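You operate a simulated robot arm through the tools that you are given. There is no shell and no other tool. Be economical: measure what you need, move in short steps, check, and stop when the job is done.

Carry out the task below with a simulated robot arm. There is one attempt and no reset: what you move stays moved.

## Task
Wind bobbins 27 and 52 full at FAST on the bench winder.
Fine: both go into the green bobbin tray.

The check looks at the end state, three seconds after you hand in, the way a careful person would. Anything else that was tipped, shoved, dropped, spilled or broken makes it a failure.

## Robot
A 7-joint arm with a two-finger parallel gripper, fixed in place. Base frame: the origin is at the foot of the arm, x ahead of it, y to its left, z up; the work surface is at about z = 0.4. Lengths are in cm, angles in rad, forces in N, time in s.
With the tool pointing down near the work surface it reaches from about 22 to 58 cm from the base axis. Its first joint turns from -1.152 to 1.152 rad. Payload 2.5 kg.
The TCP is the grasp point between the finger pads, 2.3 cm short of the fingertips. In the tool frame z runs along the fingers and y along their closing line. Largest opening 9.4 cm; finger width 3.8, thickness 1; the body of the gripper, 5.4 by 9.6 cm, starts 3.9 cm behind the TCP.
Orientation is told as [roll, pitch, yaw] about the base's x, y, z axes, in that order, counted from this pose: with the fingers straight down and closing along the base's y, the tool's x points along the base's -x, its y along +y and its z along -z.

## Interface
- The arm moves only by the tool move_arm. Its argument "rows" is a list of rows, each a list of 7 numbers: the turn, a rotation vector about the tool's x, y, z in rad, then the shift along the tool's x, y, z in cm, then the opening, from 0 (shut) to 1 (fully open). In form: [[rx, ry, rz, dx, dy, dz, jaw], ...]. A call has 1 to 12 rows; each row shifts and turns the commanded pose from where the row before left it, along the tool's axes as they then stand. Each row takes 0.2 s and may step no farther than 5 cm and 0.15 rad from the row before; otherwise, or with a gripper value out of range, the whole call is refused. Where a pose cannot be reached the arm comes as near as it can. A force on the tool above 40 N (or 10 N above the force at the start of the call, whichever is more), or a blocked arm, ends the call early, and 0.2 s more pass. The fingers move at their own pace (about 10.8 cm/s each) and stop on an object; they squeeze with about 34 N. The grip force told is the motor's: it shows also when the fingers shut on nothing. Time passes only in rows, and 0.2 s behind the last, so rows that do not move let the fingers close. It gives the time, the measured TCP pose, the force on the tool (base axes), the opening and the grip force at its end, in the units of the frame above (readings bear some noise), with the torque about the TCP (base axes, N m) and any sound that the robot's microphone picked up.
- Cameras (640 x 400 px; columns grow to the right, rows downward): "scene" is fixed at [12.68, -41.55, 53.63]; the picture's right is [0.74, -0.67, 0.00], its down [-0.42, -0.47, -0.78] and it looks along [0.52, 0.58, -0.63] (base axes); focal length 214 px, centre (320, 200). "wrist" rides on the gripper at [8.6, 1.6, -7.4] in the tool frame; the picture's right is [-0.18, 0.98, 0.00], its down [-0.58, -0.11, -0.81] and it looks along [-0.79, -0.15, 0.59] (tool axes); focal length 243 px, centre (320, 200). There is no depth. A picture from a camera that has moved, and an enlarged one, comes with that camera's place and axes in the base frame and with its lens.
- snapshot(camera): a new picture of that camera. It takes no simulated time.
- zoom(camera, box): a new picture of the part [left, top, right, bottom] of that camera's present view, enlarged. It takes no simulated time.
- sign_off(): hands the job in; it is judged then, once.

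Work in short steps. Places have to be worked out from the pictures, the camera data and where the tool is seen: move nearer, look again, correct. Check each grasp and each placing, and mend what went wrong. You have 120 turns and 64 pictures in all, those below and enlarged ones among them. Open the gripper and draw the arm clear of the work before you hand the job in, unless the task says otherwise; then end with one line.

The tools are called as a command line: name --pt "numbers of a row" for each row, then --argument value for the rest, lists and objects as JSON in quotes. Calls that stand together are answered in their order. move_arm: Moves the arm, as the interface text tells. Its arguments: {"type":"object","properties":{"rows":{"type":"array","items":{"type":"array","items":{"type":"number"}}}},"required":["rows"]} The other tools are called the same way: snapshot (camera) takes a picture; zoom (camera, box) takes an enlarged picture of a part of a camera's view; sign_off () hands the job in.

At the start:

```text
clock: 0.0
tcp_pos: [33.55, 7.09, 40.85]
tcp_rot: [0.0, 0.0, 0.0]
contact_force: [-0.3, -0.2, -0.6]
wrist_torque: [-0.02, 0.02, -0.01]
opening: 9.4
gripper_force: 0.0
```

scene: 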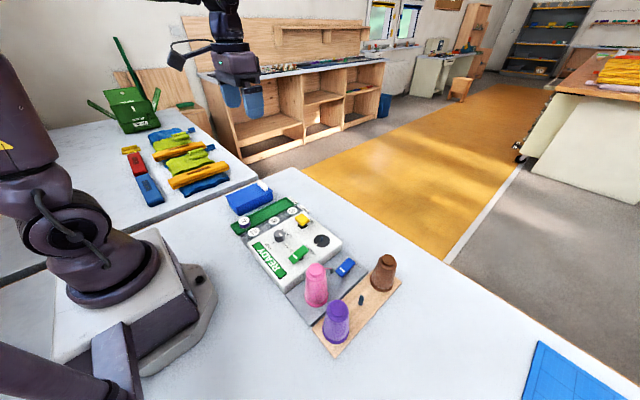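
wrist: 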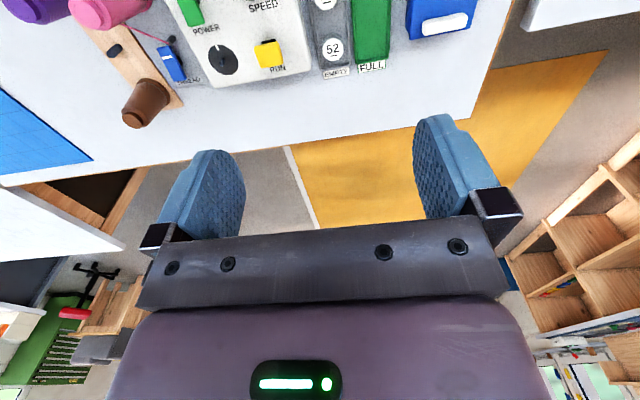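

The pictures show a winder with bobbins, cones, a speed knob, and power/run switches. I zoom in on the winder to read it.

zoom --camera "scene" --box '[220, 180, 350, 290]'

zoom --camera "scene" --box '[280, 230, 410, 360]'

zoom --camera "wrist" --box '[0, 0, 500, 140]'

```text
3.64 times, centred on (285, 235) of scene
camera zoom: at [12.68, -41.55, 53.63], right [0.74, -0.67, 0.0], down [-0.42, -0.47, -0.78], along [0.52, 0.58, -0.63], focal length 780 px, centre (447, 73)
```

zoom: 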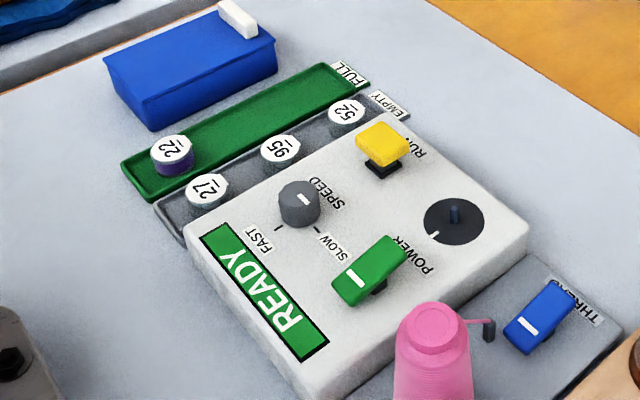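

```text
3.08 times, centred on (345, 295) of scene
camera zoom: at [12.68, -41.55, 53.63], right [0.74, -0.67, 0.0], down [-0.42, -0.47, -0.78], along [0.52, 0.58, -0.63], focal length 660 px, centre (243, -92)
```

zoom: 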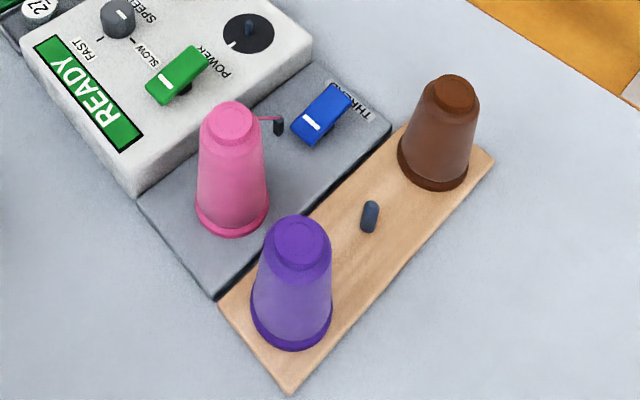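

```text
1.28 times, centred on (250, 70) of wrist
camera zoom: at [25.01, 8.82, 48.31], right [0.18, 0.98, 0.0], down [0.58, -0.11, 0.81], along [0.79, -0.15, -0.59], focal length 311 px, centre (410, 366)
```

zoom: 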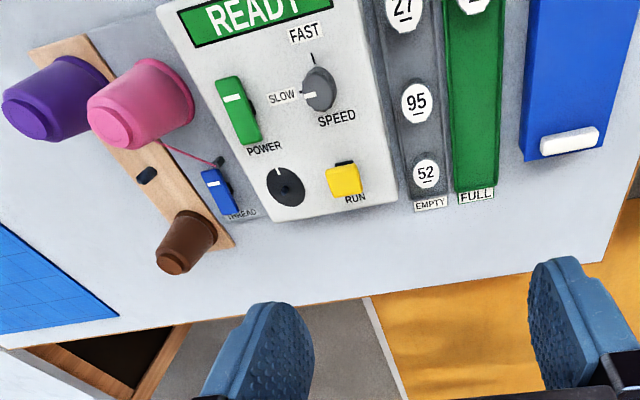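

The trays, knob, power, run and spindle come out roughly aligned with the base axes. The knob seems to point at SLOW. I zoom closer from the wrist to check details.

zoom --camera "wrist" --box '[160, 0, 300, 88]'

zoom --camera "wrist" --box '[290, 0, 430, 88]'

zoom --camera "scene" --box '[230, 200, 310, 250]'

zoom --camera "scene" --box '[290, 210, 370, 285]'

```text
4.55 times, centred on (230, 44) of wrist
camera zoom: at [25.01, 8.82, 48.31], right [0.18, 0.98, 0.0], down [0.58, -0.11, 0.81], along [0.79, -0.15, -0.59], focal length 1103 px, centre (729, 909)
```

zoom: 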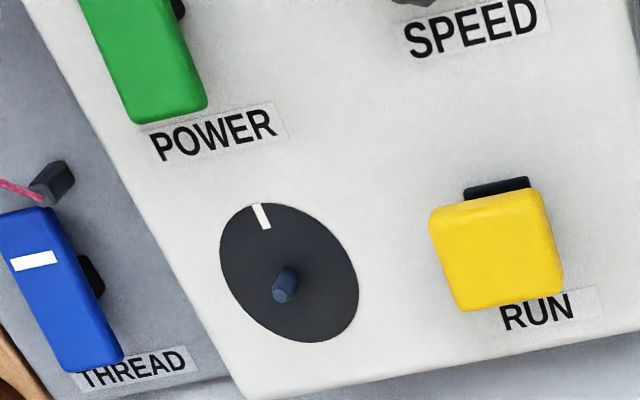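

```text
4.55 times, centred on (360, 44) of wrist
camera zoom: at [25.01, 8.82, 48.31], right [0.18, 0.98, 0.0], down [0.58, -0.11, 0.81], along [0.79, -0.15, -0.59], focal length 1103 px, centre (138, 909)
```

zoom: 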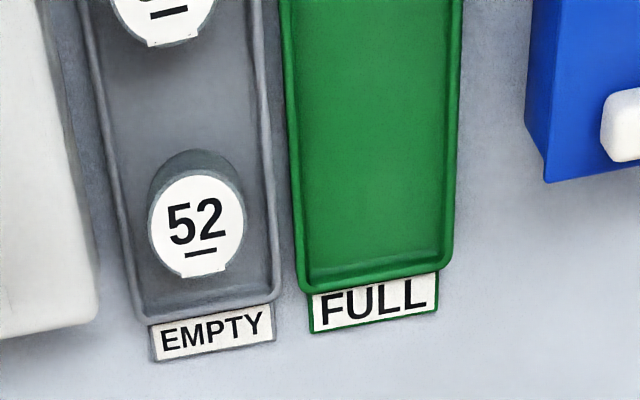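

```text
8.00 times, centred on (270, 225) of scene
camera zoom: at [12.68, -41.55, 53.63], right [0.74, -0.67, 0.0], down [-0.42, -0.47, -0.78], along [0.52, 0.58, -0.63], focal length 1716 px, centre (720, 0)
```

zoom: 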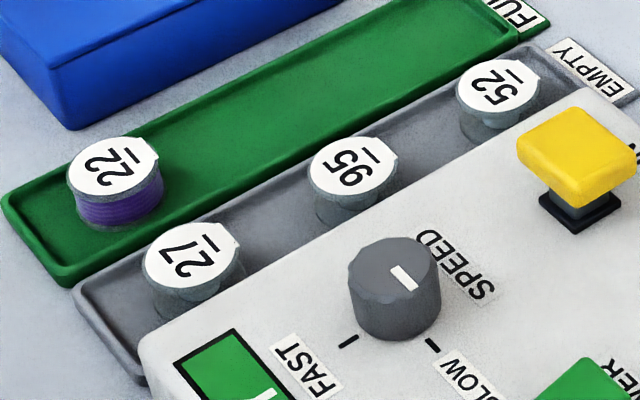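

```text
5.33 times, centred on (330, 248) of scene
camera zoom: at [12.68, -41.55, 53.63], right [0.74, -0.67, 0.0], down [-0.42, -0.47, -0.78], along [0.52, 0.58, -0.63], focal length 1144 px, centre (267, -53)
```

zoom: 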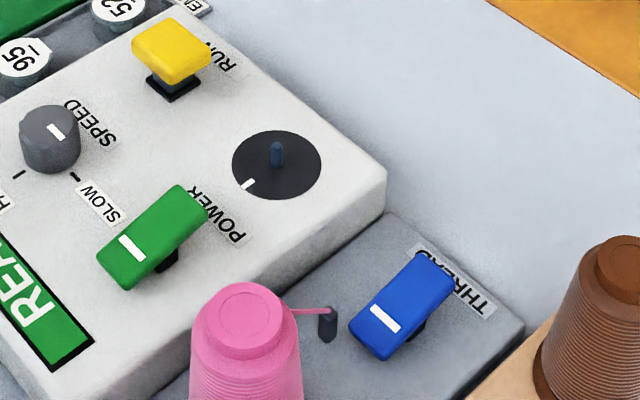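

The knob points toward SLOW (-y) and FAST is toward -x, which is clockwise from above. I move above the knob and pre-rotate the tool by about -0.75.

move_arm --pt "0 0 0 0.24 -1.53 4.3 0.6" --pt "0 0 0 0.24 -1.53 4.3 0.6" --pt "0 0 0 0.24 -1.53 4.3 0.6" --pt "0 0 0 0.24 -1.53 4.3 0.6" --pt "0 0 0 0.24 -1.53 4.3 0.6" --pt "0 0 0 0.24 -1.53 4.3 0.6" --pt "0 0 0 0 0 0 0.6"

snapshot --camera "wrist"

zoom --camera "scene" --box '[220, 180, 380, 280]'

```text
clock: 1.6
tcp_pos: [32.23, -1.76, 15.06]
tcp_rot: [-0.001, -0.001, 0.0]
contact_force: [0.8, -0.5, -0.7]
wrist_torque: [0.04, -0.03, 0.05]
opening: 5.63
gripper_force: 0.0
```

```text
54 pictures are left
camera wrist: at [23.64, -0.19, 22.48], right [0.18, 0.98, 0.0], down [0.58, -0.11, 0.81], along [0.79, -0.15, -0.59], focal length 243 px, centre (320, 200)
```

wrist: 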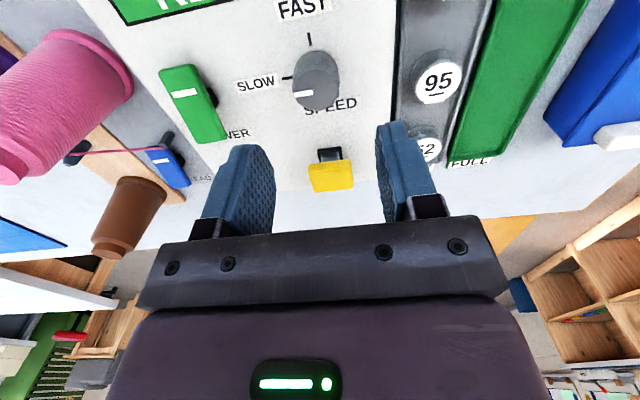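

```text
4.00 times, centred on (300, 230) of scene
camera zoom: at [12.68, -41.55, 53.63], right [0.74, -0.67, 0.0], down [-0.42, -0.47, -0.78], along [0.52, 0.58, -0.63], focal length 858 px, centre (400, 80)
```

zoom: 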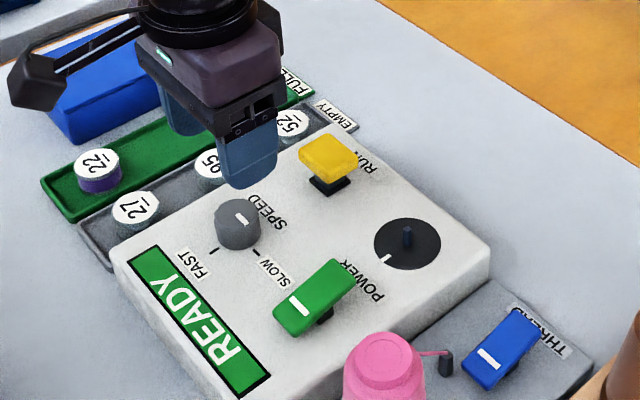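

The knob is at about (32.3, -2.1), its top near 6.3, and the panel near 4.4. I pre-rotate and descend to z≈7.2.

move_arm --pt "0 0 0 -0.05 -0.34 0 0.6" --pt "0 0 -0.15 0 0 0 0.6" --pt "0 0 -0.15 0 0 0 0.6" --pt "0 0 -0.15 0 0 0 0.6" --pt "0 0 -0.15 0 0 0 0.6" --pt "0 0 -0.15 0 0 0 0.6" --pt "0 0 0 0 0 3 0.6" --pt "0 0 0 0 0 3 0.6" --pt "0 0 0 0 0 1.8 0.6" --pt "0 0 0 0 0 0 0.6"

zoom --camera "scene" --box '[220, 180, 380, 280]'

snapshot --camera "wrist"

```text
clock: 3.8
tcp_pos: [32.24, -2.37, 7.29]
tcp_rot: [-0.001, 0.0, 0.751]
contact_force: [0.7, -0.3, -0.5]
wrist_torque: [0.01, 0.02, 0.01]
opening: 5.66
gripper_force: 0.0
```

```text
4.00 times, centred on (300, 230) of scene
camera zoom: at [12.68, -41.55, 53.63], right [0.74, -0.67, 0.0], down [-0.42, -0.47, -0.78], along [0.52, 0.58, -0.63], focal length 858 px, centre (400, 80)
```

zoom: 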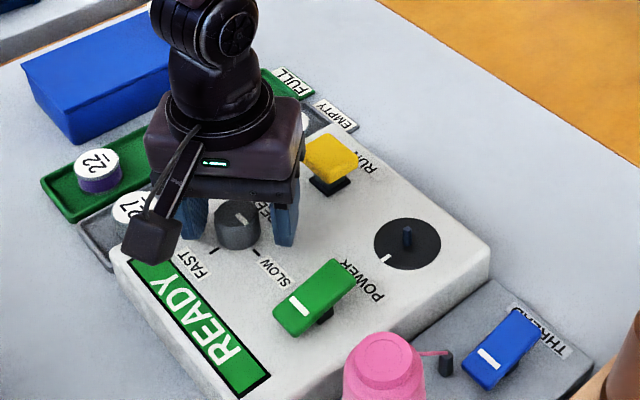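

```text
51 pictures are left
camera wrist: at [24.93, -7.08, 14.8], right [-0.54, 0.84, 0.0], down [0.5, 0.32, 0.81], along [0.68, 0.43, -0.59], focal length 243 px, centre (320, 200)
```

wrist: 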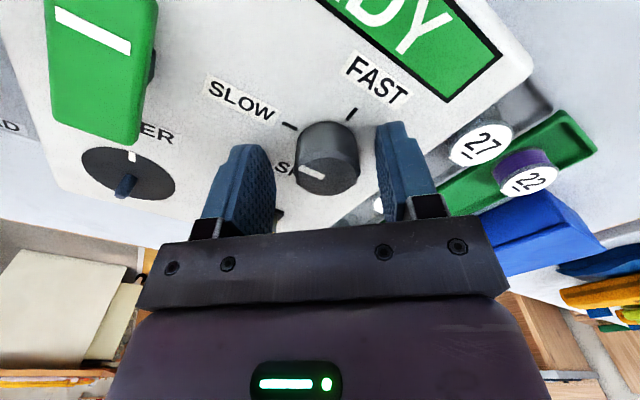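

The knob sits between the fingers and the pointer is at SLOW. I close on it.

move_arm --pt "0 0 0 0 0 0 0.3" --pt "0 0 0 0 0 0 0.25" --pt "0 0 0 0 0 0 0.25"

```text
clock: 4.6
tcp_pos: [32.05, -2.11, 7.24]
tcp_rot: [0.005, 0.001, 0.754]
contact_force: [-18.7, 27.1, 8.1]
wrist_torque: [-0.53, -0.06, 0.0]
opening: 3.08
gripper_force: 45.3
```

The grip pulls sideways, so I shift the tool about 0.35 cm along its y to relieve the offset before turning.

move_arm --pt "0 0 0 0 0.2 0 0.25" --pt "0 0 0 0 0.15 0 0.25" --pt "0 0 0 0 0 0 0.25"

```text
clock: 5.4
tcp_pos: [32.09, -2.1, 7.25]
tcp_rot: [-0.002, -0.003, 0.75]
contact_force: [0.5, 12.1, -10.3]
wrist_torque: [0.13, 0.83, -0.02]
opening: 3.07
gripper_force: 44.8
```

Force is smaller now. I turn the knob clockwise from above, in small steps.

move_arm --pt "0 0 0.1 0 0 0 0.25" --pt "0 0 0.15 0 0 0 0.25" --pt "0 0 0.15 0 0 0 0.25" --pt "0 0 0.15 0 0 0 0.25"

zoom --camera "scene" --box '[220, 180, 380, 280]'

```text
clock: 6.4
tcp_pos: [31.95, -2.18, 7.24]
tcp_rot: [0.0, -0.003, 0.197]
contact_force: [11.7, 8.8, -10.3]
wrist_torque: [-0.03, 1.13, -0.01]
opening: 3.07
gripper_force: 45.2
```

```text
4.00 times, centred on (300, 230) of scene
camera zoom: at [12.69, -41.55, 53.63], right [0.74, -0.67, 0.0], down [-0.42, -0.47, -0.78], along [0.52, 0.58, -0.63], focal length 858 px, centre (400, 80)
```

zoom: 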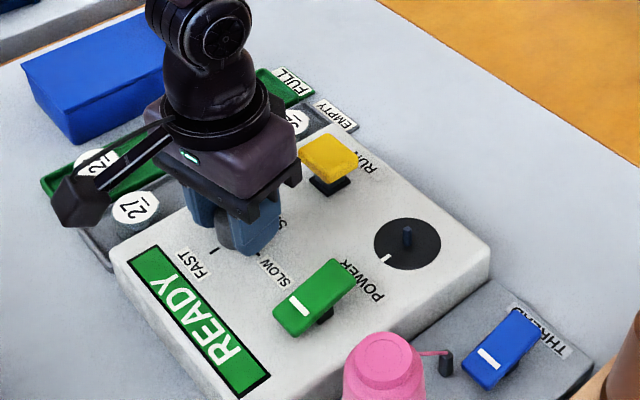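

It turns with almost no torque. I continue to the 90° total, nudging the tool slightly toward +x to release the side force.

move_arm --pt "0 0 0.15 0 0 0 0.25" --pt "0 0 0.15 0 0 0 0.25" --pt "0 0 0.15 0 0 0 0.25" --pt "0 0 0.15 0 0 0 0.25" --pt "0 0 0.15 0 0 0 0.25" --pt "0 0 0.15 0 0 0 0.25" --pt "0 0 0.12 0 0 0 0.25" --pt "0 0 0 0 0 0 0.25"

snapshot --camera "wrist"

```text
clock: 8.2
tcp_pos: [32.13, -1.97, 7.36]
tcp_rot: [0.001, -0.003, -0.819]
contact_force: [8.9, 18.4, 27.4]
wrist_torque: [-0.38, -0.23, 0.38]
opening: 3.08
gripper_force: 45.5
```

```text
49 pictures are left
camera wrist: at [27.42, 5.39, 14.77], right [0.84, 0.54, 0.0], down [0.32, -0.5, 0.81], along [0.43, -0.68, -0.59], focal length 243 px, centre (320, 200)
```

wrist: 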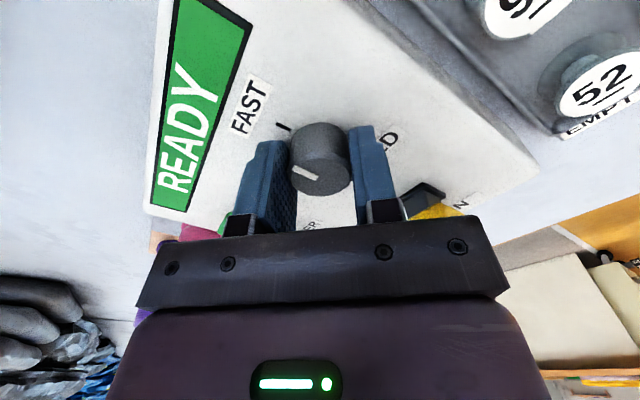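

The mark now points toward -x (FAST), with some resisting torque, likely the stop. I release, rise and check.

move_arm --pt "0 0 0 0 0 0 0.6" --pt "0 0 0 0 0 0 0.6" --pt "0 0 0 0 0 -4 0.6" --pt "0 0 0 0 0 -4 0.6" --pt "0 0 -0.15 0 0 -1 0.6" --pt "0 0 -0.15 0 0 0 0.6" --pt "0 0 -0.15 0 0 0 0.6" --pt "0 0 -0.15 0 0 0 0.6" --pt "0 0 -0.15 0 0 0 0.6" --pt "0 0 -0.07 0 0 0 0.6"

snapshot --camera "wrist"

zoom --camera "scene" --box '[230, 200, 330, 270]'

```text
clock: 10.4
tcp_pos: [31.89, -2.12, 16.1]
tcp_rot: [0.0, 0.0, 0.002]
contact_force: [0.0, -0.8, 1.3]
wrist_torque: [0.0, -0.02, 0.04]
opening: 5.62
gripper_force: 0.0
```

```text
48 pictures are left
camera wrist: at [23.41, -0.47, 23.72], right [0.18, 0.98, 0.0], down [0.58, -0.11, 0.81], along [0.79, -0.15, -0.59], focal length 243 px, centre (320, 200)
```

wrist: 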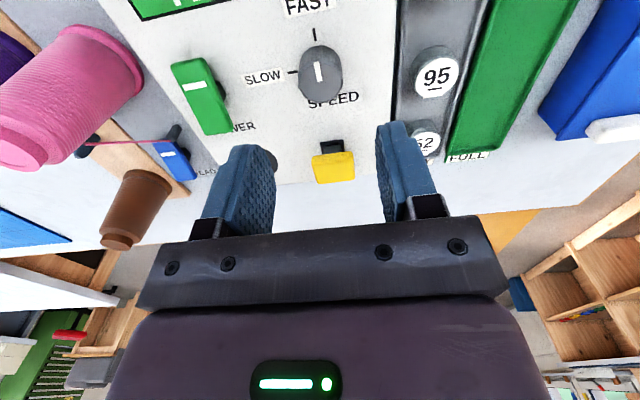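

```text
5.71 times, centred on (280, 235) of scene
camera zoom: at [12.68, -41.55, 53.63], right [0.74, -0.67, 0.0], down [-0.42, -0.47, -0.78], along [0.52, 0.58, -0.63], focal length 1226 px, centre (549, 0)
```

zoom: 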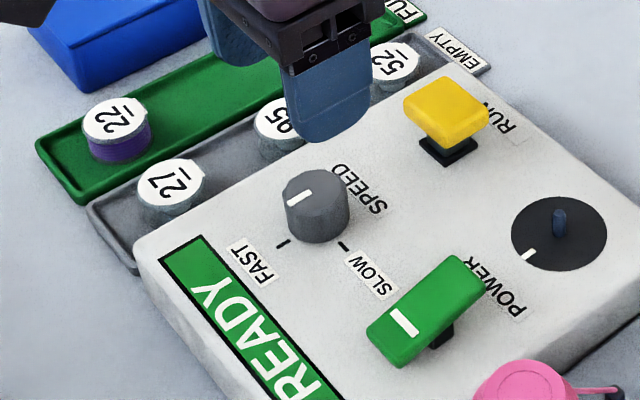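

FAST is set. Now I zoom on bobbin 27, bobbin 22 and the spindle to look for any key features.

zoom --camera "scene" --box '[236, 210, 270, 236]'

zoom --camera "scene" --box '[305, 228, 365, 285]'

```text
15.38 times, centred on (253, 223) of scene
camera zoom: at [12.68, -41.55, 53.63], right [0.74, -0.67, 0.0], down [-0.42, -0.47, -0.78], along [0.52, 0.58, -0.63], focal length 3300 px, centre (1351, -154)
```

zoom: 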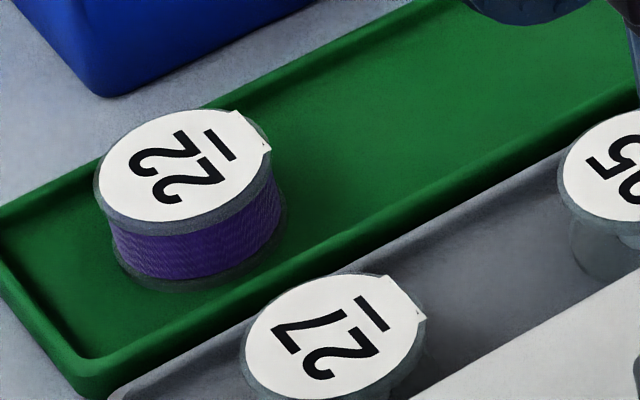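

```text
7.02 times, centred on (335, 256) of scene
camera zoom: at [12.68, -41.55, 53.63], right [0.74, -0.67, 0.0], down [-0.42, -0.47, -0.78], along [0.52, 0.58, -0.63], focal length 1505 px, centre (215, -196)
```

zoom: 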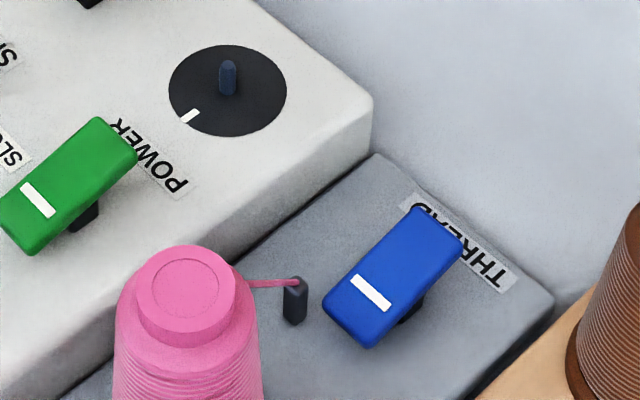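

No key feature, just a plain bobbin. I move over bobbin 27 and turn the tool 90° so the fingers close along the tray's length.

move_arm --pt "0 0 0 1.2 3.2 0 0.6" --pt "0 0 0 1.2 3.2 0 0.6" --pt "0 0 0 1.2 3.2 0 0.6" --pt "0 0 0.15 0 0 0 0.6" --pt "0 0 0.15 0 0 0 0.6" --pt "0 0 0.15 0 0 0 0.6" --pt "0 0 0.15 0 0 0 0.6" --pt "0 0 0.15 0 0 0 0.6" --pt "0 0 0.15 0 0 0 0.6" --pt "0 0 0.15 0 0 0 0.6" --pt "0 0 0.15 0 0 0 0.6"

move_arm --pt "0 0 0.15 0 0 0 0.6" --pt "0 0 0.15 0 0 0 0.6" --pt "0 0 0.07 0 0 0 0.6" --pt "0 0 0 0 0 0 0.6"

snapshot --camera "wrist"

```text
clock: 12.8
tcp_pos: [28.35, 7.45, 16.29]
tcp_rot: [0.001, 0.0, -1.202]
contact_force: [-0.3, -0.2, -0.1]
wrist_torque: [-0.02, 0.03, 0.0]
opening: 5.65
gripper_force: 0.0
```

```text
clock: 13.8
tcp_pos: [28.34, 7.52, 16.28]
tcp_rot: [0.002, 0.001, -1.57]
contact_force: [-0.8, -0.4, 0.1]
wrist_torque: [0.03, -0.02, -0.02]
opening: 5.63
gripper_force: 0.1
```

```text
44 pictures are left
camera wrist: at [30.07, 16.16, 23.73], right [0.98, -0.18, 0.0], down [-0.11, -0.58, 0.81], along [-0.15, -0.79, -0.59], focal length 243 px, centre (320, 200)
```

wrist: 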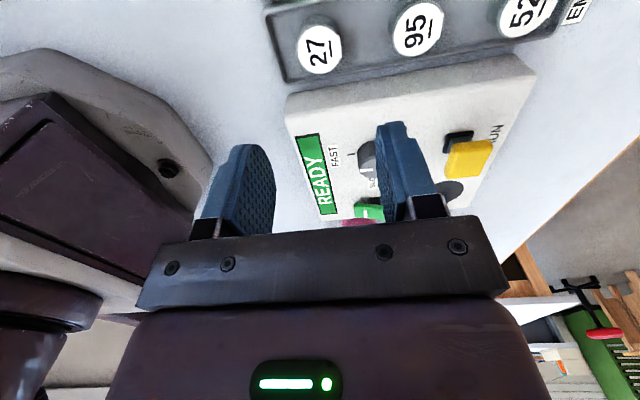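

Bobbin 27 triangulates to about (28.4, 7.75) with its top near 2.4. I descend with a 5.6 cm opening to z≈3.5.

move_arm --pt "0 0 0 0.2 0.06 4 0.6" --pt "0 0 0 0 0 4 0.6" --pt "0 0 0 0 0 2 0.6" --pt "0 0 0 0 0 0 0.6"

snapshot --camera "wrist"

zoom --camera "scene" --box '[220, 190, 300, 240]'

```text
clock: 14.8
tcp_pos: [28.34, 7.68, 6.23]
tcp_rot: [0.001, 0.0, -1.57]
contact_force: [0.8, -0.2, -0.9]
wrist_torque: [-0.01, 0.02, 0.01]
opening: 5.64
gripper_force: 0.1
```

```text
43 pictures are left
camera wrist: at [30.07, 16.34, 13.75], right [0.98, -0.18, 0.0], down [-0.11, -0.58, 0.81], along [-0.15, -0.79, -0.59], focal length 243 px, centre (320, 200)
```

wrist: 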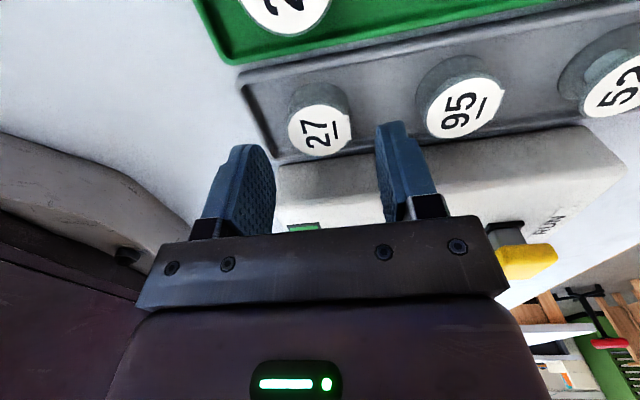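

```text
8.00 times, centred on (260, 215) of scene
camera zoom: at [12.68, -41.55, 53.63], right [0.74, -0.67, 0.0], down [-0.42, -0.47, -0.78], along [0.52, 0.58, -0.63], focal length 1716 px, centre (800, 80)
```

zoom: 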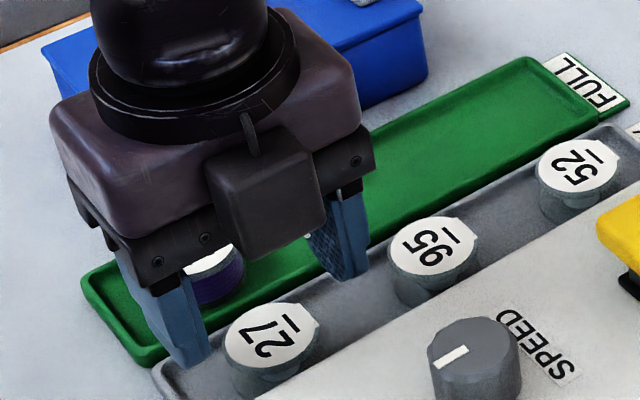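

Alignment looks right within a few mm. I descend and close.

move_arm --pt "0 0 0 0 0.05 1.5 0.6" --pt "0 0 0 0 0 1.2 0.6" --pt "0 0 0 0 0 0 0.6" --pt "0 0 0 0 0 0 0.4" --pt "0 0 0 0 0 0 0.3" --pt "0 0 0 0 0 0 0.25"

snapshot --camera "wrist"

```text
clock: 16.2
tcp_pos: [28.37, 7.68, 3.64]
tcp_rot: [0.0, 0.001, -1.571]
contact_force: [0.5, -0.3, 0.3]
wrist_torque: [0.0, 0.01, -0.02]
opening: 3.66
gripper_force: 33.9
```

```text
41 pictures are left
camera wrist: at [30.12, 16.36, 11.13], right [0.98, -0.18, 0.0], down [-0.11, -0.58, 0.81], along [-0.15, -0.79, -0.59], focal length 243 px, centre (320, 200)
```

wrist: 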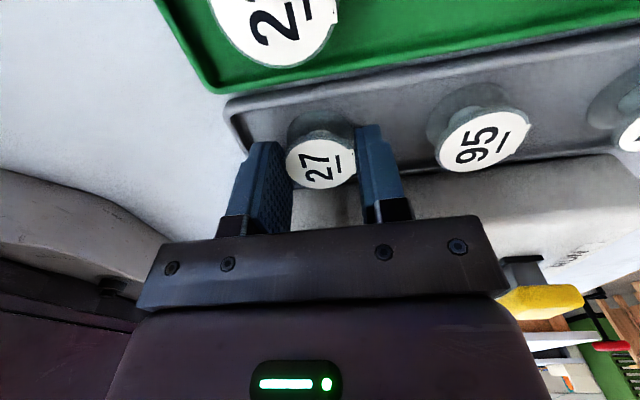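

Grasped (3.66 cm). I lift and look at how the bobbin sits in the fingers.

move_arm --pt "0 0 0 0 0 -2 0.25" --pt "0 0 0 0 0 -4 0.25" --pt "0 0 0 0 0 -4 0.25" --pt "0 0 0 0 0 0 0.25"

zoom --camera "wrist" --box '[230, 90, 410, 210]'

zoom --camera "scene" --box '[220, 170, 380, 280]'

```text
clock: 17.2
tcp_pos: [28.51, 7.65, 13.54]
tcp_rot: [0.001, 0.001, -1.569]
contact_force: [0.5, 0.0, 0.0]
wrist_torque: [0.0, -0.02, 0.0]
opening: 3.63
gripper_force: 34.2
```

```text
3.33 times, centred on (320, 150) of wrist
camera zoom: at [30.29, 16.42, 21.04], right [0.98, -0.18, 0.0], down [-0.11, -0.58, 0.81], along [-0.15, -0.79, -0.59], focal length 809 px, centre (320, 367)
```

zoom: 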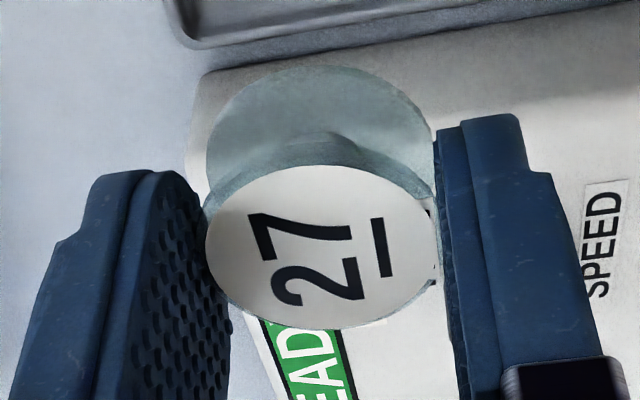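

```text
3.64 times, centred on (300, 225) of scene
camera zoom: at [12.68, -41.55, 53.63], right [0.74, -0.67, 0.0], down [-0.42, -0.47, -0.78], along [0.52, 0.58, -0.63], focal length 780 px, centre (393, 109)
```

zoom: 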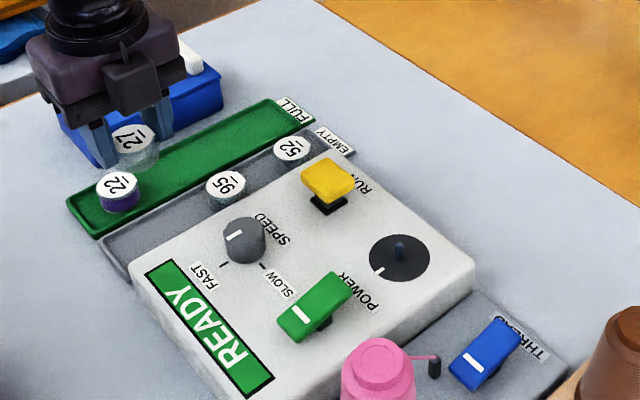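

The bobbin is centred in the fingers at about (28.7, 7.75). The spindle triangulates to (40.9, -10.95, disc top ≈4.5), so I move there by the difference while staying high.

move_arm --pt "0 0 0 -3.74 2.44 0 0.25" --pt "0 0 0 -3.74 2.44 0 0.25" --pt "0 0 0 -3.74 2.44 0 0.25" --pt "0 0 0 -3.74 2.44 0 0.25" --pt "0 0 0 -3.74 2.44 0 0.25" --pt "0 0 0 0 0 2 0.25" --pt "0 0 0 0 0 0 0.25"

zoom --camera "scene" --box '[280, 190, 380, 260]'

zoom --camera "wrist" --box '[230, 60, 410, 210]'

```text
clock: 18.8
tcp_pos: [40.7, -10.97, 11.31]
tcp_rot: [0.001, -0.002, -1.567]
contact_force: [0.6, -0.6, -0.2]
wrist_torque: [0.02, -0.01, 0.03]
opening: 3.66
gripper_force: 34.8
```

```text
5.71 times, centred on (330, 225) of scene
camera zoom: at [12.68, -41.55, 53.63], right [0.74, -0.67, 0.0], down [-0.42, -0.47, -0.78], along [0.52, 0.58, -0.63], focal length 1226 px, centre (263, 57)
```

zoom: 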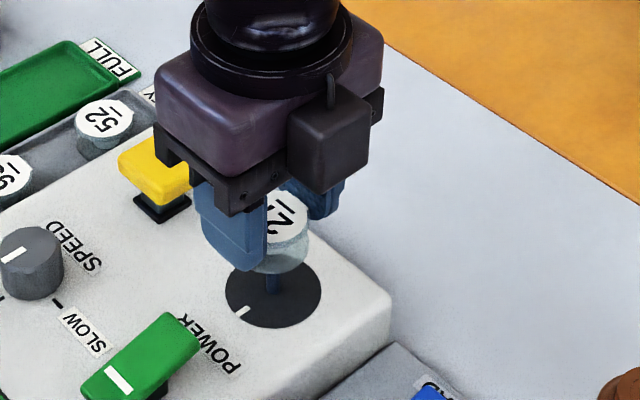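

```text
2.67 times, centred on (320, 135) of wrist
camera zoom: at [42.37, -2.31, 18.92], right [0.98, -0.18, 0.0], down [-0.11, -0.58, 0.81], along [-0.15, -0.79, -0.59], focal length 647 px, centre (320, 373)
```

zoom: 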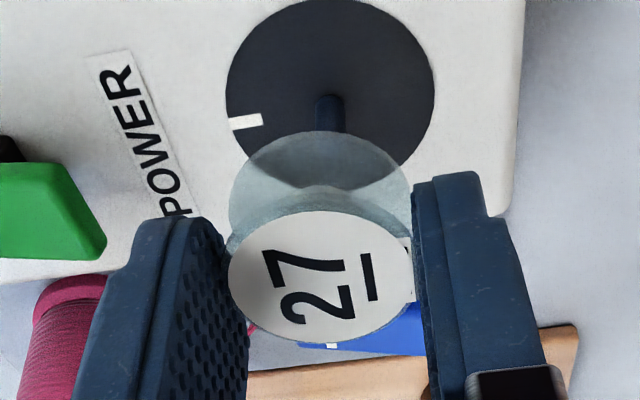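

The bobbin hangs nearly over the spindle, with a small offset of about (+0.25, +0.2). I apply most of it, lower 1.6 cm to just above the pin, and look again.

move_arm --pt "0 0 0 0.15 0.2 0.8 0.25" --pt "0 0 0 0 0 0.8 0.25" --pt "0 0 0 0 0 0 0.25"

zoom --camera "scene" --box '[305, 210, 345, 250]'

zoom --camera "wrist" --box '[270, 80, 380, 180]'

```text
clock: 19.6
tcp_pos: [41.01, -10.82, 9.96]
tcp_rot: [0.0, -0.001, -1.569]
contact_force: [-0.2, 0.1, 0.4]
wrist_torque: [0.02, 0.0, 0.03]
opening: 3.62
gripper_force: 34.2
```

```text
10.00 times, centred on (325, 230) of scene
camera zoom: at [12.68, -41.55, 53.63], right [0.74, -0.67, 0.0], down [-0.42, -0.47, -0.78], along [0.52, 0.58, -0.63], focal length 2145 px, centre (270, -100)
```

zoom: 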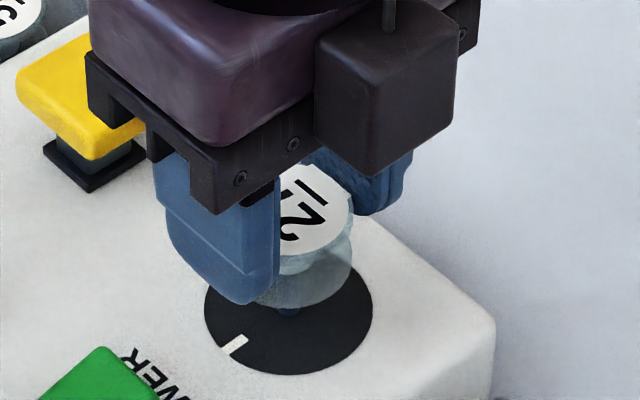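

```text
4.00 times, centred on (325, 130) of wrist
camera zoom: at [42.62, -2.13, 17.36], right [0.98, -0.18, 0.0], down [-0.11, -0.58, 0.81], along [-0.15, -0.79, -0.59], focal length 970 px, centre (300, 480)
```

zoom: 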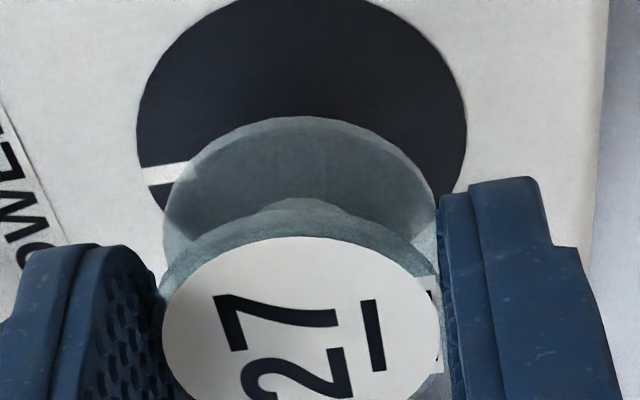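

The bobbin and spindle agree in both views to within about 1 mm. I lower gently and watch the force.

move_arm --pt "0 0 0 0 0 0.4 0.25" --pt "0 0 0 0 0 0.4 0.25" --pt "0 0 0 0 0 0.4 0.25" --pt "0 0 0 0 0 0 0.25"

```text
clock: 20.6
tcp_pos: [40.91, -10.8, 8.73]
tcp_rot: [0.0, 0.002, -1.571]
contact_force: [0.1, 0.4, -0.2]
wrist_torque: [-0.05, 0.04, 0.01]
opening: 3.6
gripper_force: 33.6
```

There's no contact force at z=8.73. I check whether the pin has entered.

zoom --camera "scene" --box '[305, 210, 345, 250]'

move_arm --pt "0 0 0 0 0 0.3 0.25" --pt "0 0 0 0 0 0.3 0.25" --pt "0 0 0 0 0 0.2 0.25" --pt "0 0 0 0 0 0 0.25"

```text
10.00 times, centred on (325, 230) of scene
camera zoom: at [12.68, -41.55, 53.63], right [0.74, -0.67, 0.0], down [-0.42, -0.47, -0.78], along [0.52, 0.58, -0.63], focal length 2145 px, centre (270, -100)
```

zoom: 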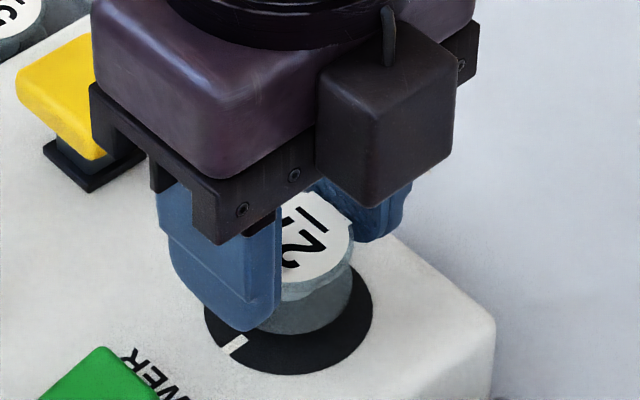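

```text
clock: 21.6
tcp_pos: [40.95, -10.81, 7.81]
tcp_rot: [0.0, -0.001, -1.569]
contact_force: [0.7, 0.9, -0.3]
wrist_torque: [0.01, 0.0, 0.01]
opening: 3.63
gripper_force: 34.0
```

Still free, so the pin is in the bore. I lower a little further until it touches.

move_arm --pt "0 0 0 0 0 0.15 0.25" --pt "0 0 0 0 0 0.15 0.25" --pt "0 0 0 0 0 0 0.25"

zoom --camera "scene" --box '[305, 210, 345, 250]'

```text
clock: 22.4
tcp_pos: [40.98, -10.85, 7.72]
tcp_rot: [0.002, 0.0, -1.569]
contact_force: [-1.9, 0.8, 11.9]
wrist_torque: [0.1, 0.13, -0.01]
opening: 3.66
gripper_force: 33.8
```

```text
10.00 times, centred on (325, 230) of scene
camera zoom: at [12.68, -41.55, 53.64], right [0.74, -0.67, 0.0], down [-0.42, -0.47, -0.78], along [0.52, 0.58, -0.63], focal length 2145 px, centre (270, -100)
```

zoom: 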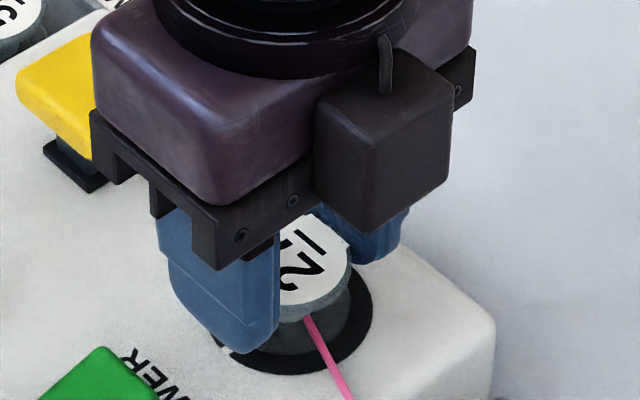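

It's seated with contact at z=7.7, and a pink thread now runs to the bobbin. I release and rise.

move_arm --pt "0 0 0 0 0 -0.2 0.5" --pt "0 0 0 0 0 0 0.55" --pt "0 0 0 0 0 -3 0.55" --pt "0 0 0 0 0 -4 0.55" --pt "0 0 0 0 0 -4 0.55" --pt "0 0 0 4 0 0 0.55"

zoom --camera "scene" --box '[250, 200, 380, 290]'

```text
clock: 23.8
tcp_pos: [40.8, -6.71, 18.92]
tcp_rot: [0.0, -0.001, -1.569]
contact_force: [0.4, -0.9, -1.3]
wrist_torque: [-0.03, 0.0, -0.02]
opening: 5.18
gripper_force: 0.1
```

```text
4.44 times, centred on (315, 245) of scene
camera zoom: at [12.68, -41.55, 53.63], right [0.74, -0.67, 0.0], down [-0.42, -0.47, -0.78], along [0.52, 0.58, -0.63], focal length 953 px, centre (342, 0)
```

zoom: 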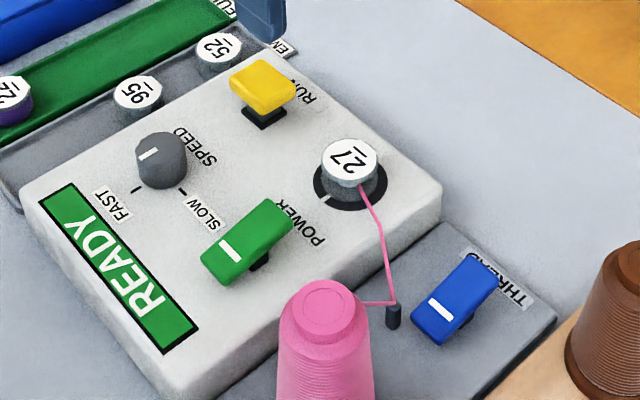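

Thread is attached and the display says READY. Next I press RUN, at about (40.5, -2.2) with its top near 7.3, using closed fingers.

move_arm --pt "0 0 0 4.5 -0.3 0 0" --pt "0 0 0 0 0 3 0" --pt "0 0 0 0 0 3 0" --pt "0 0 0 0 0 2 0" --pt "0 0 0 0 0 0 0"

zoom --camera "scene" --box '[250, 190, 380, 280]'

```text
clock: 25.0
tcp_pos: [40.67, -2.24, 10.72]
tcp_rot: [0.001, 0.0, -1.567]
contact_force: [0.4, -0.5, -0.1]
wrist_torque: [-0.01, -0.01, 0.02]
opening: 0.0
gripper_force: 33.9
```

```text
4.44 times, centred on (315, 235) of scene
camera zoom: at [12.68, -41.55, 53.63], right [0.74, -0.67, 0.0], down [-0.42, -0.47, -0.78], along [0.52, 0.58, -0.63], focal length 953 px, centre (342, 44)
```

zoom: 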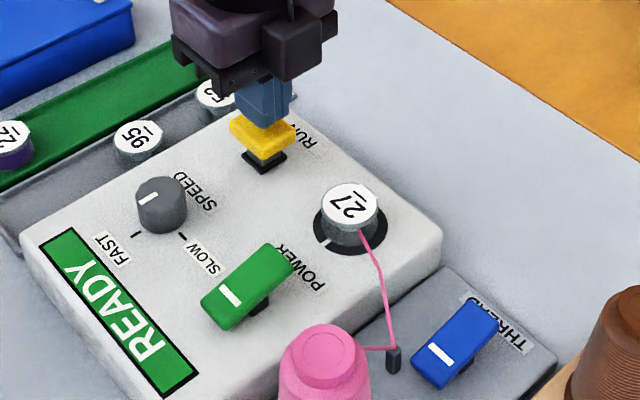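

I'm directly over the button. I press down in small steps until there is force.

move_arm --pt "0 0 0 0 0 0.5 0" --pt "0 0 0 0 0 0.4 0" --pt "0 0 0 0 0 0.3 0" --pt "0 0 0 0 0 0.3 0" --pt "0 0 0 0 0 0.2 0"

zoom --camera "scene" --box '[250, 190, 380, 280]'

```text
clock: 26.2
tcp_pos: [40.68, -2.29, 9.03]
tcp_rot: [0.003, 0.0, -1.569]
contact_force: [1.3, -0.1, 1.5]
wrist_torque: [0.02, -0.01, -0.03]
opening: 0.0
gripper_force: 34.1
```

```text
4.44 times, centred on (315, 235) of scene
camera zoom: at [12.68, -41.55, 53.63], right [0.74, -0.67, 0.0], down [-0.42, -0.47, -0.78], along [0.52, 0.58, -0.63], focal length 953 px, centre (342, 44)
```

zoom: 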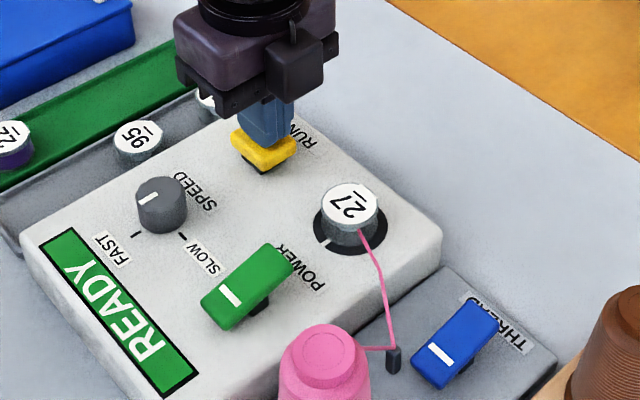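

The button is depressing softly, so I press further.

move_arm --pt "0 0 0 0 0 0.25 0" --pt "0 0 0 0 0 0.25 0" --pt "0 0 0 0 0 0.2 0" --pt "0 0 0 0 0 0 0"

zoom --camera "scene" --box '[250, 190, 380, 280]'

```text
clock: 27.3
tcp_pos: [40.55, -2.34, 8.54]
tcp_rot: [0.0, 0.003, -1.569]
contact_force: [-4.8, 1.6, 11.8]
wrist_torque: [-0.16, 0.12, -0.02]
opening: 0.01
gripper_force: 34.1
stopped in row 4: the force on the tool passed its limit at 41 N (the readings are from after the stop); the commanded pose is now the measured one
```

```text
4.44 times, centred on (315, 235) of scene
camera zoom: at [12.68, -41.55, 53.64], right [0.74, -0.67, 0.0], down [-0.42, -0.47, -0.78], along [0.52, 0.58, -0.63], focal length 953 px, centre (342, 44)
```

zoom: 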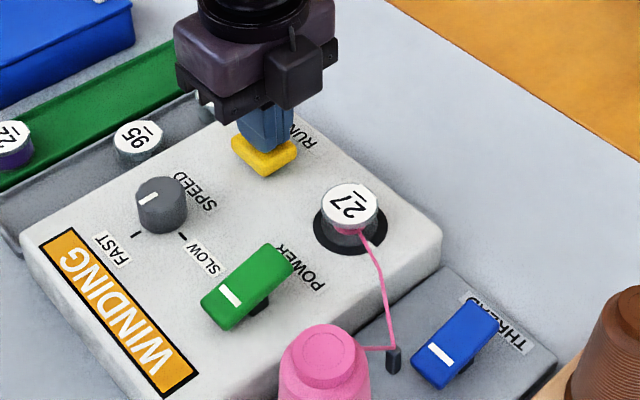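

It's WINDING. I lift off the button and check that it keeps running.

move_arm --pt "0 0 0 0 0 -2 0" --pt "0 0 0 0 0 -2 0" --pt "0 0 0 0 0 -3 0"

zoom --camera "scene" --box '[250, 190, 380, 280]'

```text
clock: 28.1
tcp_pos: [40.43, -2.37, 15.54]
tcp_rot: [0.0, 0.003, -1.57]
contact_force: [-0.5, 0.1, -1.6]
wrist_torque: [-0.01, 0.0, 0.01]
opening: 0.0
gripper_force: 34.1
```

```text
4.44 times, centred on (315, 235) of scene
camera zoom: at [12.68, -41.55, 53.63], right [0.74, -0.67, 0.0], down [-0.42, -0.47, -0.78], along [0.52, 0.58, -0.63], focal length 953 px, centre (342, 44)
```

zoom: 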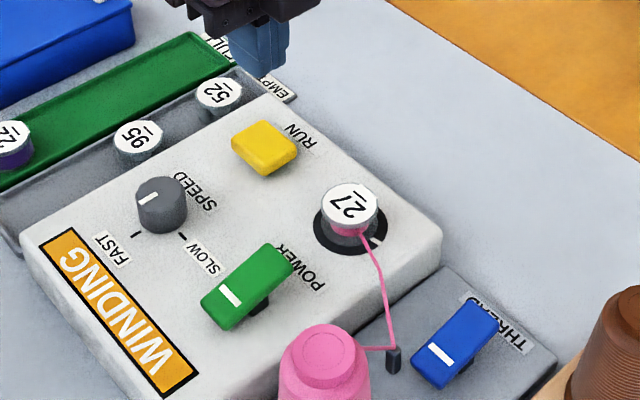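

RUN latched and winding continues. I wait 2 s over the button and check the progress.

move_arm --pt "0 0 0 0 0 0 0" --pt "0 0 0 0 0 0 0" --pt "0 0 0 0 0 0 0" --pt "0 0 0 0 0 0 0" --pt "0 0 0 0 0 0 0" --pt "0 0 0 0 0 0 0" --pt "0 0 0 0 0 0 0" --pt "0 0 0 0 0 0 0" --pt "0 0 0 0 0 0 0"

zoom --camera "scene" --box '[250, 200, 350, 280]'

```text
clock: 30.1
tcp_pos: [40.37, -2.32, 15.51]
tcp_rot: [0.0, 0.002, -1.569]
contact_force: [0.1, 0.2, 0.2]
wrist_torque: [-0.04, 0.01, -0.01]
opening: 0.0
gripper_force: 34.0
```

```text
5.00 times, centred on (300, 240) of scene
camera zoom: at [12.68, -41.55, 53.63], right [0.74, -0.67, 0.0], down [-0.42, -0.47, -0.78], along [0.52, 0.58, -0.63], focal length 1072 px, centre (420, 0)
```

zoom: 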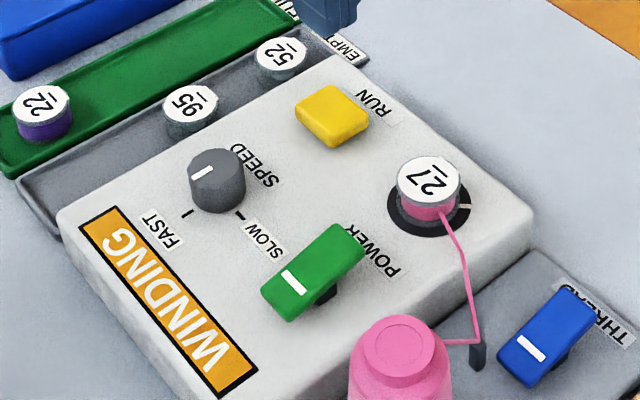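

Winding is well along. I wait another 2 s.

move_arm --pt "0 0 0 0 0 0 0" --pt "0 0 0 0 0 0 0" --pt "0 0 0 0 0 0 0" --pt "0 0 0 0 0 0 0" --pt "0 0 0 0 0 0 0" --pt "0 0 0 0 0 0 0" --pt "0 0 0 0 0 0 0" --pt "0 0 0 0 0 0 0" --pt "0 0 0 0 0 0 0"

zoom --camera "scene" --box '[250, 200, 350, 280]'

```text
clock: 32.1
tcp_pos: [40.47, -2.33, 15.55]
tcp_rot: [-0.001, 0.003, -1.57]
contact_force: [-0.2, 0.9, 0.5]
wrist_torque: [-0.03, 0.03, 0.02]
opening: 0.02
gripper_force: 34.0
```

```text
5.00 times, centred on (300, 240) of scene
camera zoom: at [12.68, -41.55, 53.63], right [0.74, -0.67, 0.0], down [-0.42, -0.47, -0.78], along [0.52, 0.58, -0.63], focal length 1072 px, centre (420, 0)
```

zoom: 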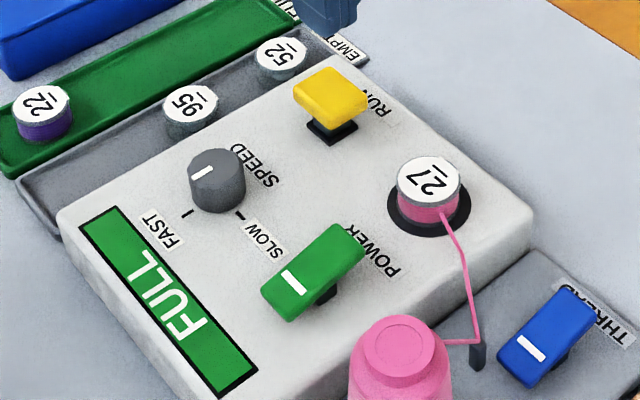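

FULL, and it stopped by itself. The thread still ties the bobbin to the guide, so the THREAD lever probably cuts it. I move so the wrist camera sees the lever close up.

move_arm --pt "0 0 0 -4.5 0 0 0" --pt "0 0 0 -4.5 0 0 0" --pt "0 0 0 -4.5 0 0 0" --pt "0 0 0 0 0 0 0"

zoom --camera "wrist" --box '[200, 0, 440, 160]'

zoom --camera "scene" --box '[320, 240, 370, 285]'

```text
clock: 33.1
tcp_pos: [40.51, -15.93, 15.47]
tcp_rot: [0.002, 0.001, -1.57]
contact_force: [-0.3, 0.5, -1.4]
wrist_torque: [-0.02, -0.03, -0.02]
opening: 0.0
gripper_force: 34.0
```

```text
2.50 times, centred on (320, 80) of wrist
camera zoom: at [42.32, -7.2, 23.0], right [0.98, -0.18, 0.0], down [-0.11, -0.58, 0.81], along [-0.15, -0.79, -0.59], focal length 606 px, centre (320, 500)
```

zoom: 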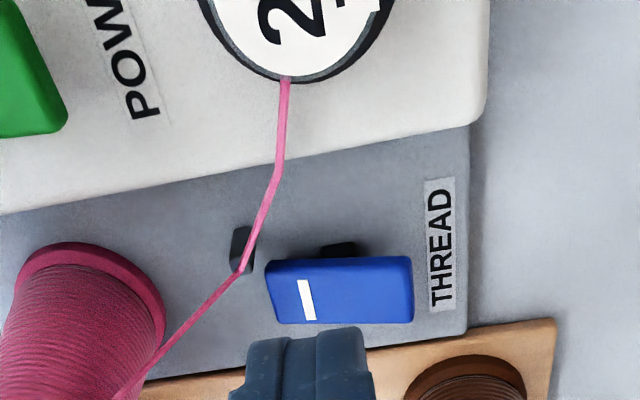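

```text
8.89 times, centred on (345, 262) of scene
camera zoom: at [12.68, -41.55, 53.63], right [0.74, -0.67, 0.0], down [-0.42, -0.47, -0.78], along [0.52, 0.58, -0.63], focal length 1906 px, centre (98, -356)
```

zoom: 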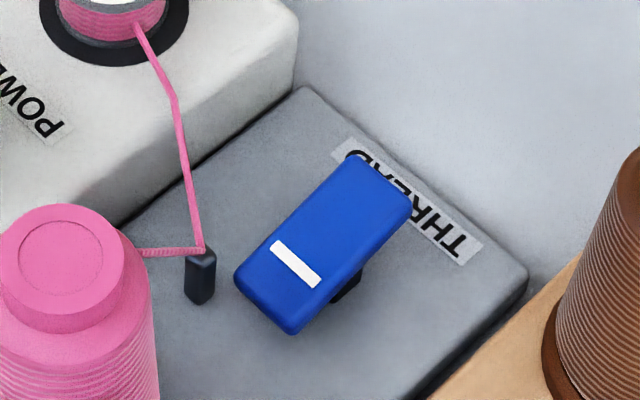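

The rocker has a marked end and its function isn't clear. The thread tied itself when I placed the bobbin, so I'll first try lifting the full bobbin a little and see how the thread behaves. I move over it and descend.

move_arm --pt "0 0 0 4.8 0.42 0 0.6" --pt "0 0 0 0.3 0 2 0.6" --pt "0 0 0 0 0 3 0.6" --pt "0 0 0 0 0 2.7 0.6" --pt "0 0 0 0 0 0 0.6"

zoom --camera "scene" --box '[295, 205, 365, 255]'

```text
clock: 34.3
tcp_pos: [41.12, -10.66, 7.78]
tcp_rot: [0.0, 0.001, -1.57]
contact_force: [0.7, -0.3, 0.6]
wrist_torque: [0.02, 0.01, 0.01]
opening: 5.63
gripper_force: 0.0
```

```text
8.00 times, centred on (330, 230) of scene
camera zoom: at [12.68, -41.55, 53.63], right [0.74, -0.67, 0.0], down [-0.42, -0.47, -0.78], along [0.52, 0.58, -0.63], focal length 1716 px, centre (240, -40)
```

zoom: 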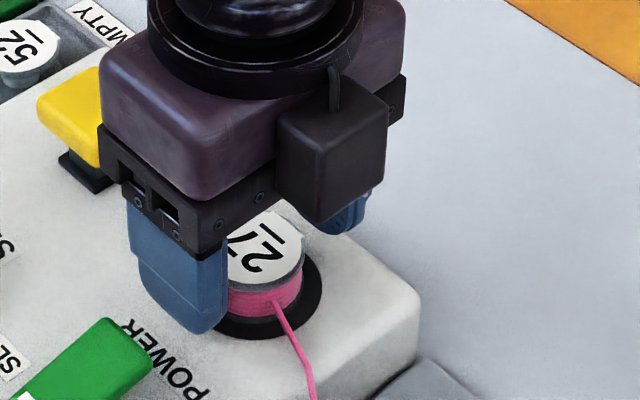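

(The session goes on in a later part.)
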